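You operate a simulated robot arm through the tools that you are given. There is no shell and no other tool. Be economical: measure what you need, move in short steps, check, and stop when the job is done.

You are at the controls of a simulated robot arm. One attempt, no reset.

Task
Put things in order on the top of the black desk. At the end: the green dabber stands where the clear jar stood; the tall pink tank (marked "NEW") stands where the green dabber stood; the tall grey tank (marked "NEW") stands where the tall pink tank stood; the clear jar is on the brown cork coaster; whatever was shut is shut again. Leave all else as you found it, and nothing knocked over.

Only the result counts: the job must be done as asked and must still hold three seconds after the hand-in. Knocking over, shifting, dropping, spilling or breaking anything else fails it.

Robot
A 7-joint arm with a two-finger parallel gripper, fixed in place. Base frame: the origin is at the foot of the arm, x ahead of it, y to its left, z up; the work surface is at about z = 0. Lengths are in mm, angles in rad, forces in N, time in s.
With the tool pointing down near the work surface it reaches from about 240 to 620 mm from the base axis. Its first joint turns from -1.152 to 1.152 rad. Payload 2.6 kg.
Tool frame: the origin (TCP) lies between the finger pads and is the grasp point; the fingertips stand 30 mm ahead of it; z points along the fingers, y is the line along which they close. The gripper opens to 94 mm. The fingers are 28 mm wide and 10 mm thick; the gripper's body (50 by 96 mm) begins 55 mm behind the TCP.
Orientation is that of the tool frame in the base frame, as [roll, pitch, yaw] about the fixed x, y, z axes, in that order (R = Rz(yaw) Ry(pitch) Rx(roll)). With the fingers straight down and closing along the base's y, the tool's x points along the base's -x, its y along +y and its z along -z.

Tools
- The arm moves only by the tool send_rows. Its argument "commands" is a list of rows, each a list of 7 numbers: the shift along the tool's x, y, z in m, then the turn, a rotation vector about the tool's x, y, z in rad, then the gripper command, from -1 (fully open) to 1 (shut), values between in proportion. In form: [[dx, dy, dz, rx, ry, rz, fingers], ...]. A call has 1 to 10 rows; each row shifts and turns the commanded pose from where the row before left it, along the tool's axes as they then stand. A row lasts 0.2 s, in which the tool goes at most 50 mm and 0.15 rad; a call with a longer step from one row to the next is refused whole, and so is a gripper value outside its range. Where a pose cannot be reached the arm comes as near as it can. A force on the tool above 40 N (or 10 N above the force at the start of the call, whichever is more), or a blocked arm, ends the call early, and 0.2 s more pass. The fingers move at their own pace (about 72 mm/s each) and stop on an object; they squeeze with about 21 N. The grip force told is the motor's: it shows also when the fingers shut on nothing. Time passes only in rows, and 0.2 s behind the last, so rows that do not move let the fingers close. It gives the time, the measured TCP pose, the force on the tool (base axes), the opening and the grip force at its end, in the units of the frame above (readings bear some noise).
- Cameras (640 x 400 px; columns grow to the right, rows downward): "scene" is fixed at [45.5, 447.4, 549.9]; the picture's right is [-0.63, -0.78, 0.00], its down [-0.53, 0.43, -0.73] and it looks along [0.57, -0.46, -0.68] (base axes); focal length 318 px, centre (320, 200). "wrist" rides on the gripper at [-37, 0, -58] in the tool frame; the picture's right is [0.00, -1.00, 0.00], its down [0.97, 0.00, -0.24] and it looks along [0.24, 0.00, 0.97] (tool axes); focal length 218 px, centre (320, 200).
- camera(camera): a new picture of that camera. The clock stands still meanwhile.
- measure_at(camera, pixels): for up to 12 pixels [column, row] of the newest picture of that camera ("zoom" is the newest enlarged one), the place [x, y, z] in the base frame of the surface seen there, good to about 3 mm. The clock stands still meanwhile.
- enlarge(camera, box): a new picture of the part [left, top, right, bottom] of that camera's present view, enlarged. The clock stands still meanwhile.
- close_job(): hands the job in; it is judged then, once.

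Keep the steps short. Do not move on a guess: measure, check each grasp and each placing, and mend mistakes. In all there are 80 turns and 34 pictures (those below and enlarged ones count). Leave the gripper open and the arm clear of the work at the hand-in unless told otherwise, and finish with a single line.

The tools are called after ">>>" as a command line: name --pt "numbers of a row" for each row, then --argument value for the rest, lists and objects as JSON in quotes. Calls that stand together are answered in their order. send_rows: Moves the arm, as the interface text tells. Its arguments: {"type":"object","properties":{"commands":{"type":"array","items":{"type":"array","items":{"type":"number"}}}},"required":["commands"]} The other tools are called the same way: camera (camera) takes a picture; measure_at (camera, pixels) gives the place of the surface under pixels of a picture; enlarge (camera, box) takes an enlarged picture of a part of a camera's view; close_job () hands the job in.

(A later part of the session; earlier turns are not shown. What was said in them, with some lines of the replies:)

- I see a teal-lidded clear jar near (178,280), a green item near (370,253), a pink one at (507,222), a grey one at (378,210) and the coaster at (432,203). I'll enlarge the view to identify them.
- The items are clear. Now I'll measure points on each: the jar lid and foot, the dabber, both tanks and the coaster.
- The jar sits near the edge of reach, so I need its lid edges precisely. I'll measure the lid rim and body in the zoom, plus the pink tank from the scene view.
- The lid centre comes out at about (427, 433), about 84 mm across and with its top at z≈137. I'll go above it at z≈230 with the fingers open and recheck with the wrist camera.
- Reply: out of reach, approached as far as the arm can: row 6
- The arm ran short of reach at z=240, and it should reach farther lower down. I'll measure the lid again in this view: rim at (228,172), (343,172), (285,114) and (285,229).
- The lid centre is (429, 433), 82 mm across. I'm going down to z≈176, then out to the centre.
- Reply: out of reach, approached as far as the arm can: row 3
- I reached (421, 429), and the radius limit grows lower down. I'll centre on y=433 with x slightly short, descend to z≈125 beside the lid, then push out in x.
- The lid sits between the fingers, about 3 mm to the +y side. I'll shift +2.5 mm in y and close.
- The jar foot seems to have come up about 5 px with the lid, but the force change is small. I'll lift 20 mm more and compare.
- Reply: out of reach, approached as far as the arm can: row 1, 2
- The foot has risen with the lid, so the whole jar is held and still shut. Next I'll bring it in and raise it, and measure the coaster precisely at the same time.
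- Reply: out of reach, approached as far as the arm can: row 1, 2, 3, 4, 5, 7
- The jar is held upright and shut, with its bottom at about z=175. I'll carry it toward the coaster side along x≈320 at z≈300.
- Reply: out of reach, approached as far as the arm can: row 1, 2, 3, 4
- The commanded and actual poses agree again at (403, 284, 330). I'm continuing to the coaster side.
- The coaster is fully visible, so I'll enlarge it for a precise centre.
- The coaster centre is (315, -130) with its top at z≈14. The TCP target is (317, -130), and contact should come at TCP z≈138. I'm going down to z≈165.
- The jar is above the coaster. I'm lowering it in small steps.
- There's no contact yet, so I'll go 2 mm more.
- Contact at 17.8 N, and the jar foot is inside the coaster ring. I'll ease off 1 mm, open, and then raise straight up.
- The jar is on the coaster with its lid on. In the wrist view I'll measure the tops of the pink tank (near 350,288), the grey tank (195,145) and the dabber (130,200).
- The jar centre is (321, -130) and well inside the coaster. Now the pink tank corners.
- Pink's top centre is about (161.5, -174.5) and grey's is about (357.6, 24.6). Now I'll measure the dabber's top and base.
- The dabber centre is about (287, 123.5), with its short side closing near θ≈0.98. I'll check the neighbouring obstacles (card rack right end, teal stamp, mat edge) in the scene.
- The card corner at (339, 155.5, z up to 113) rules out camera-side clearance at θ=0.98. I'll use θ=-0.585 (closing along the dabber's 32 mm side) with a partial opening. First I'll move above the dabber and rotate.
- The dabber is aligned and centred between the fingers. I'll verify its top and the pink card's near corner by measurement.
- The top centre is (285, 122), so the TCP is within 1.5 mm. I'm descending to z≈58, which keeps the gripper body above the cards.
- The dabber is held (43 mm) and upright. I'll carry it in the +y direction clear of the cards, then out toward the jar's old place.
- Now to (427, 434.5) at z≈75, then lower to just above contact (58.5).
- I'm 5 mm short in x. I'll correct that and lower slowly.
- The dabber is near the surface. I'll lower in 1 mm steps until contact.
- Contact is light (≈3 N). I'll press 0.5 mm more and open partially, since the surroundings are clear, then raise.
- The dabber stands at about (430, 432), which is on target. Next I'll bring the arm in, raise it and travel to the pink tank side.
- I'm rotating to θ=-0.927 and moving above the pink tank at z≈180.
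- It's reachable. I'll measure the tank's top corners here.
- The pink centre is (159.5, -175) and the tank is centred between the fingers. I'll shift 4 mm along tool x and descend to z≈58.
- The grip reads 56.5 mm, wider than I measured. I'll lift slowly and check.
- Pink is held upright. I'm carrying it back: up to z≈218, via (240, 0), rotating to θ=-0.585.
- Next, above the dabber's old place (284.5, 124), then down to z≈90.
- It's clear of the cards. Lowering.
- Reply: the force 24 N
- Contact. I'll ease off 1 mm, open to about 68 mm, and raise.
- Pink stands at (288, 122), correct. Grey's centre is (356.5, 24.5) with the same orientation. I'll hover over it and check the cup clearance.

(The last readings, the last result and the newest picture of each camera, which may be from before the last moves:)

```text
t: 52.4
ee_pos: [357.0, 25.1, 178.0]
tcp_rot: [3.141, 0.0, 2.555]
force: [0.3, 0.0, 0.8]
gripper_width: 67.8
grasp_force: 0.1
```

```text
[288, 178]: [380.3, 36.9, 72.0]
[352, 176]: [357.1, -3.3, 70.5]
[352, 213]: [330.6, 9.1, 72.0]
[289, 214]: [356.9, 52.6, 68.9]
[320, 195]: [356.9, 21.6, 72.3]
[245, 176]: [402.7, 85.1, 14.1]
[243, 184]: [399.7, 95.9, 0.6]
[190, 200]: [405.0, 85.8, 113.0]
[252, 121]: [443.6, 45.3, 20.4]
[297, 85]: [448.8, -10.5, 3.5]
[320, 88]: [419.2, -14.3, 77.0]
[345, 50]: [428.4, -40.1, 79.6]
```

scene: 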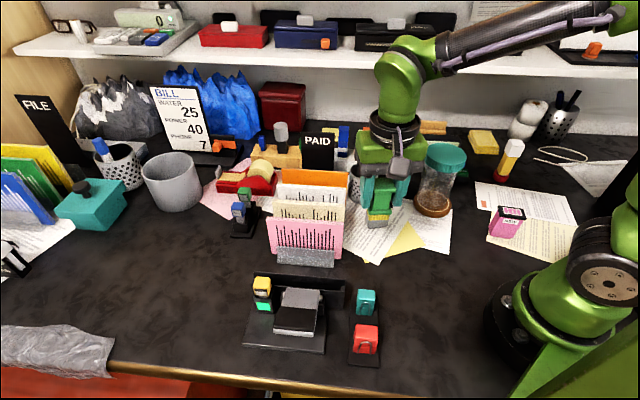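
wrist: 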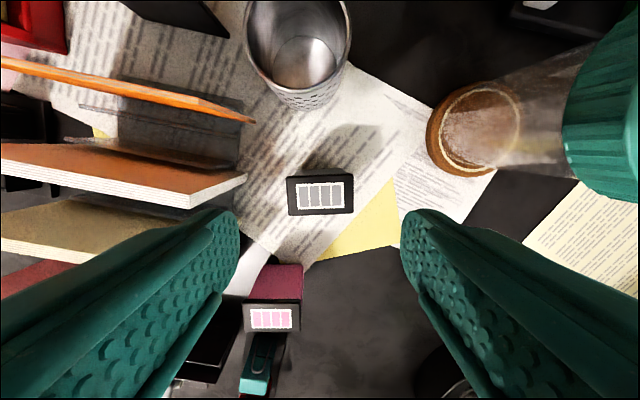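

Grey is centred, the cards are 76 mm away and the cup rim is 73 mm away at z=80, so it's clear. I'm descending to z≈58 and closing.

>>> send_rows --pt "0 -0.001 0.04 0 0 0 -0.44" --pt "0 0 0.04 0 0 0 -0.44" --pt "0 0 0.03 0 0 0 -0.44" --pt "0 0 0.01 0 0 0 -0.44" --pt "0 0 0 0 0 0 -0.44"

>>> send_rows --pt "0 0 0 0 0 0 1" --pt "0 0 0 0 0 0 1" --pt "0 0 0 0 0 0 1"

>>> send_rows --pt "0 0 -0.01 0 0 0 1" --pt "0 0 -0.03 0 0 0 1" --pt "0 0 -0.04 0 0 0 1" --pt "0 0 -0.04 0 0 0 1" --pt "0 0 -0.04 0 0 0 1" --pt "0 0 0 0 0 0 1"

```text
t: 53.6
ee_pos: [356.6, 22.8, 55.6]
tcp_rot: [-3.141, -0.001, 2.556]
force: [0.5, -0.6, 0.8]
gripper_width: 67.6
grasp_force: 0.0
```

```text
t: 54.4
ee_pos: [356.8, 23.4, 58.1]
tcp_rot: [3.141, 0.0, 2.556]
force: [0.1, 0.5, 1.3]
gripper_width: 56.1
grasp_force: 20.8
```

```text
t: 55.8
ee_pos: [353.4, 19.1, 218.4]
tcp_rot: [3.141, 0.0, 2.558]
force: [0.0, 0.7, -0.5]
gripper_width: 55.8
grasp_force: 20.9
```

Grey is held (56 mm). I'm carrying it via (240, 0), rotating to θ=-0.927, toward pink's old place.

>>> send_rows --pt "0.0279 -0.0261 0 0 0 0 1" --pt "0.0279 -0.0261 0 0 0 0 1" --pt "0.0279 -0.0261 0 0 0 0 1" --pt "0 0 0 0 0 0.114 1" --pt "0 0 0 0 0 0.114 1" --pt "0 0 0 0 0 0.114 1" --pt "-0.0183 -0.0339 0 0 0 0 1" --pt "-0.0183 -0.0339 0 0 0 0 1" --pt "-0.0183 -0.0339 0 0 0 0 1"

```text
t: 57.8
ee_pos: [194.4, -100.2, 215.5]
tcp_rot: [3.139, 0.0, 2.216]
force: [0.5, -0.1, -0.7]
gripper_width: 55.9
grasp_force: 20.9
```

>>> send_rows --pt "-0.013 -0.0243 0 0 0 0 1" --pt "-0.013 -0.0243 0 0 0 0 1" --pt "-0.013 -0.0243 0 0 0 0 1" --pt "0 0 0.04 0 0 0 1" --pt "0 0 0.04 0 0 0 1" --pt "0 0 0.04 0 0 0 1" --pt "0 0 0.02 0 0 0 1" --pt "0 0 0 0 0 0 1"

```text
t: 59.6
ee_pos: [157.3, -177.1, 76.7]
tcp_rot: [-3.142, 0.002, 2.216]
force: [0.3, 0.8, -1.4]
gripper_width: 55.9
grasp_force: 21.3
```

It's within about 3 mm. I'll make a small correction and lower.

>>> send_rows --pt "0 0.002 0.01 0 0 0 1" --pt "0 0 0.005 0 0 0 1" --pt "0 0 0.001 0 0 0 1" --pt "0 0 0 0 0 0 1"

>>> send_rows --pt "0 0 0.001 0 0 0 1" --pt "0 0 0.001 0 0 0 1" --pt "0 0 0 0 0 0 1"

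```text
t: 60.6
ee_pos: [161.0, -175.2, 60.4]
tcp_rot: [-3.141, -0.001, 2.214]
force: [-0.6, 0.5, -1.1]
gripper_width: 56.0
grasp_force: 20.9
```

```text
t: 61.4
ee_pos: [160.4, -174.2, 58.7]
tcp_rot: [3.141, -0.001, 2.213]
force: [-0.4, 0.1, -0.9]
gripper_width: 55.9
grasp_force: 21.1
```

>>> send_rows --pt "0 0 0.001 0 0 0 1" --pt "0 0 0.001 0 0 0 1" --pt "0 0 0 0 0 0 1"

```text
t: 62.2
ee_pos: [159.7, -174.6, 57.4]
tcp_rot: [-3.141, -0.002, 2.215]
force: [0.2, 0.8, -1.0]
gripper_width: 56.1
grasp_force: 21.3
```

There's no contact yet, so I'll go 1 mm at a time.

>>> send_rows --pt "0 0 0.001 0 0 0 1" --pt "0 0 0 0 0 0 1"

```text
t: 62.8
ee_pos: [160.3, -174.6, 57.6]
tcp_rot: [3.141, -0.004, 2.214]
force: [-2.6, 5.2, 16.0]
gripper_width: 55.9
grasp_force: 21.1
```

Contact. I'll ease off 0.5 mm, open to 68 mm, and raise.

>>> send_rows --pt "0 0 -0.0005 0 0 0 1" --pt "0 0 0 0 0 0 -0.44" --pt "0 0 0 0 0 0 -0.44" --pt "0 0 -0.01 0 0 0 -0.44" --pt "0 0 -0.03 0 0 0 -0.44" --pt "0 0 -0.04 0 0 0 -0.44" --pt "0 0 -0.04 0 0 0 -0.44" --pt "0 0 -0.04 0 0 0 -0.44" --pt "0 0 0 0 0 0 -0.44"

>>> camera --camera "wrist"

```text
t: 64.8
ee_pos: [160.6, -177.9, 214.8]
tcp_rot: [-3.141, 0.001, 2.213]
force: [0.7, 0.4, 0.7]
gripper_width: 67.9
grasp_force: 0.1
```

```text
5 pictures are left
```

wrist: 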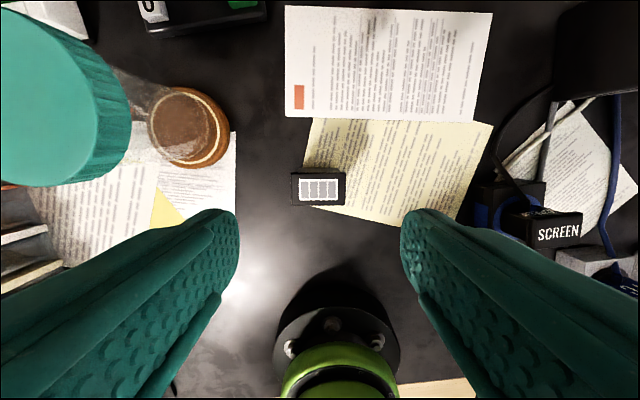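

Grey stands there. I'll measure it, then withdraw high and open the gripper fully.

>>> measure_at --camera "wrist" --pixels '[[293, 176], [343, 175], [343, 203], [294, 203], [319, 189]]'

>>> send_rows --pt "0.0149 0.0279 -0.0145 0 0 0 -0.44" --pt "0.0149 0.0279 -0.0145 0 0 0 -0.44" --pt "0.0149 0.0279 -0.0145 0 0 0 -1" --pt "0.0149 0.0279 -0.0145 0 0 0 -1" --pt "0.0149 0.0279 -0.0145 0 0 0 -1" --pt "0.0149 0.0279 -0.0145 0 0 0 -1" --pt "0 0 0 0 0 0 -1"

>>> camera --camera "scene"

```text
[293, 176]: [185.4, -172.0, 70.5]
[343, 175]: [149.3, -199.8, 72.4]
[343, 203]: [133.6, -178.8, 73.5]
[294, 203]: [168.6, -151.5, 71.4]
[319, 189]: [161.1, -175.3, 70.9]
```

```text
t: 66.4
ee_pos: [241.7, -2.5, 303.9]
tcp_rot: [-3.142, 0.0, 2.215]
force: [0.3, 0.4, 0.0]
gripper_width: 93.6
grasp_force: 0.1
```

```text
4 pictures are left
```

scene: 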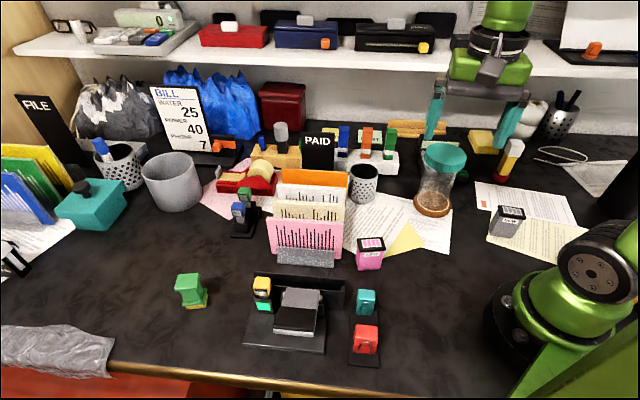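

All four items are placed, with grey at (159, -175.5). One last close look at the jar and its lid.

>>> enlarge --camera "scene" --box '[384, 130, 496, 225]'

```text
4.21 times, centred on (440, 178) of scene
```

zoom: 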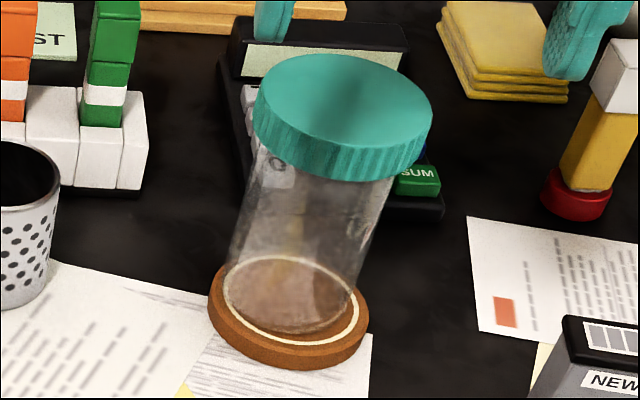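

The jar is upright on the coaster with its lid on, everything else is as found, and the gripper is open and clear. I'm handing in.

>>> close_job

```text
The job is handed in.
```

The job is handed in: the clear jar is on the cork coaster with its lid still on, the green dabber stands where the jar stood, the pink tank where the dabber stood, and the grey tank where the pink tank stood, each within about 3 mm of its target, with nothing knocked over.
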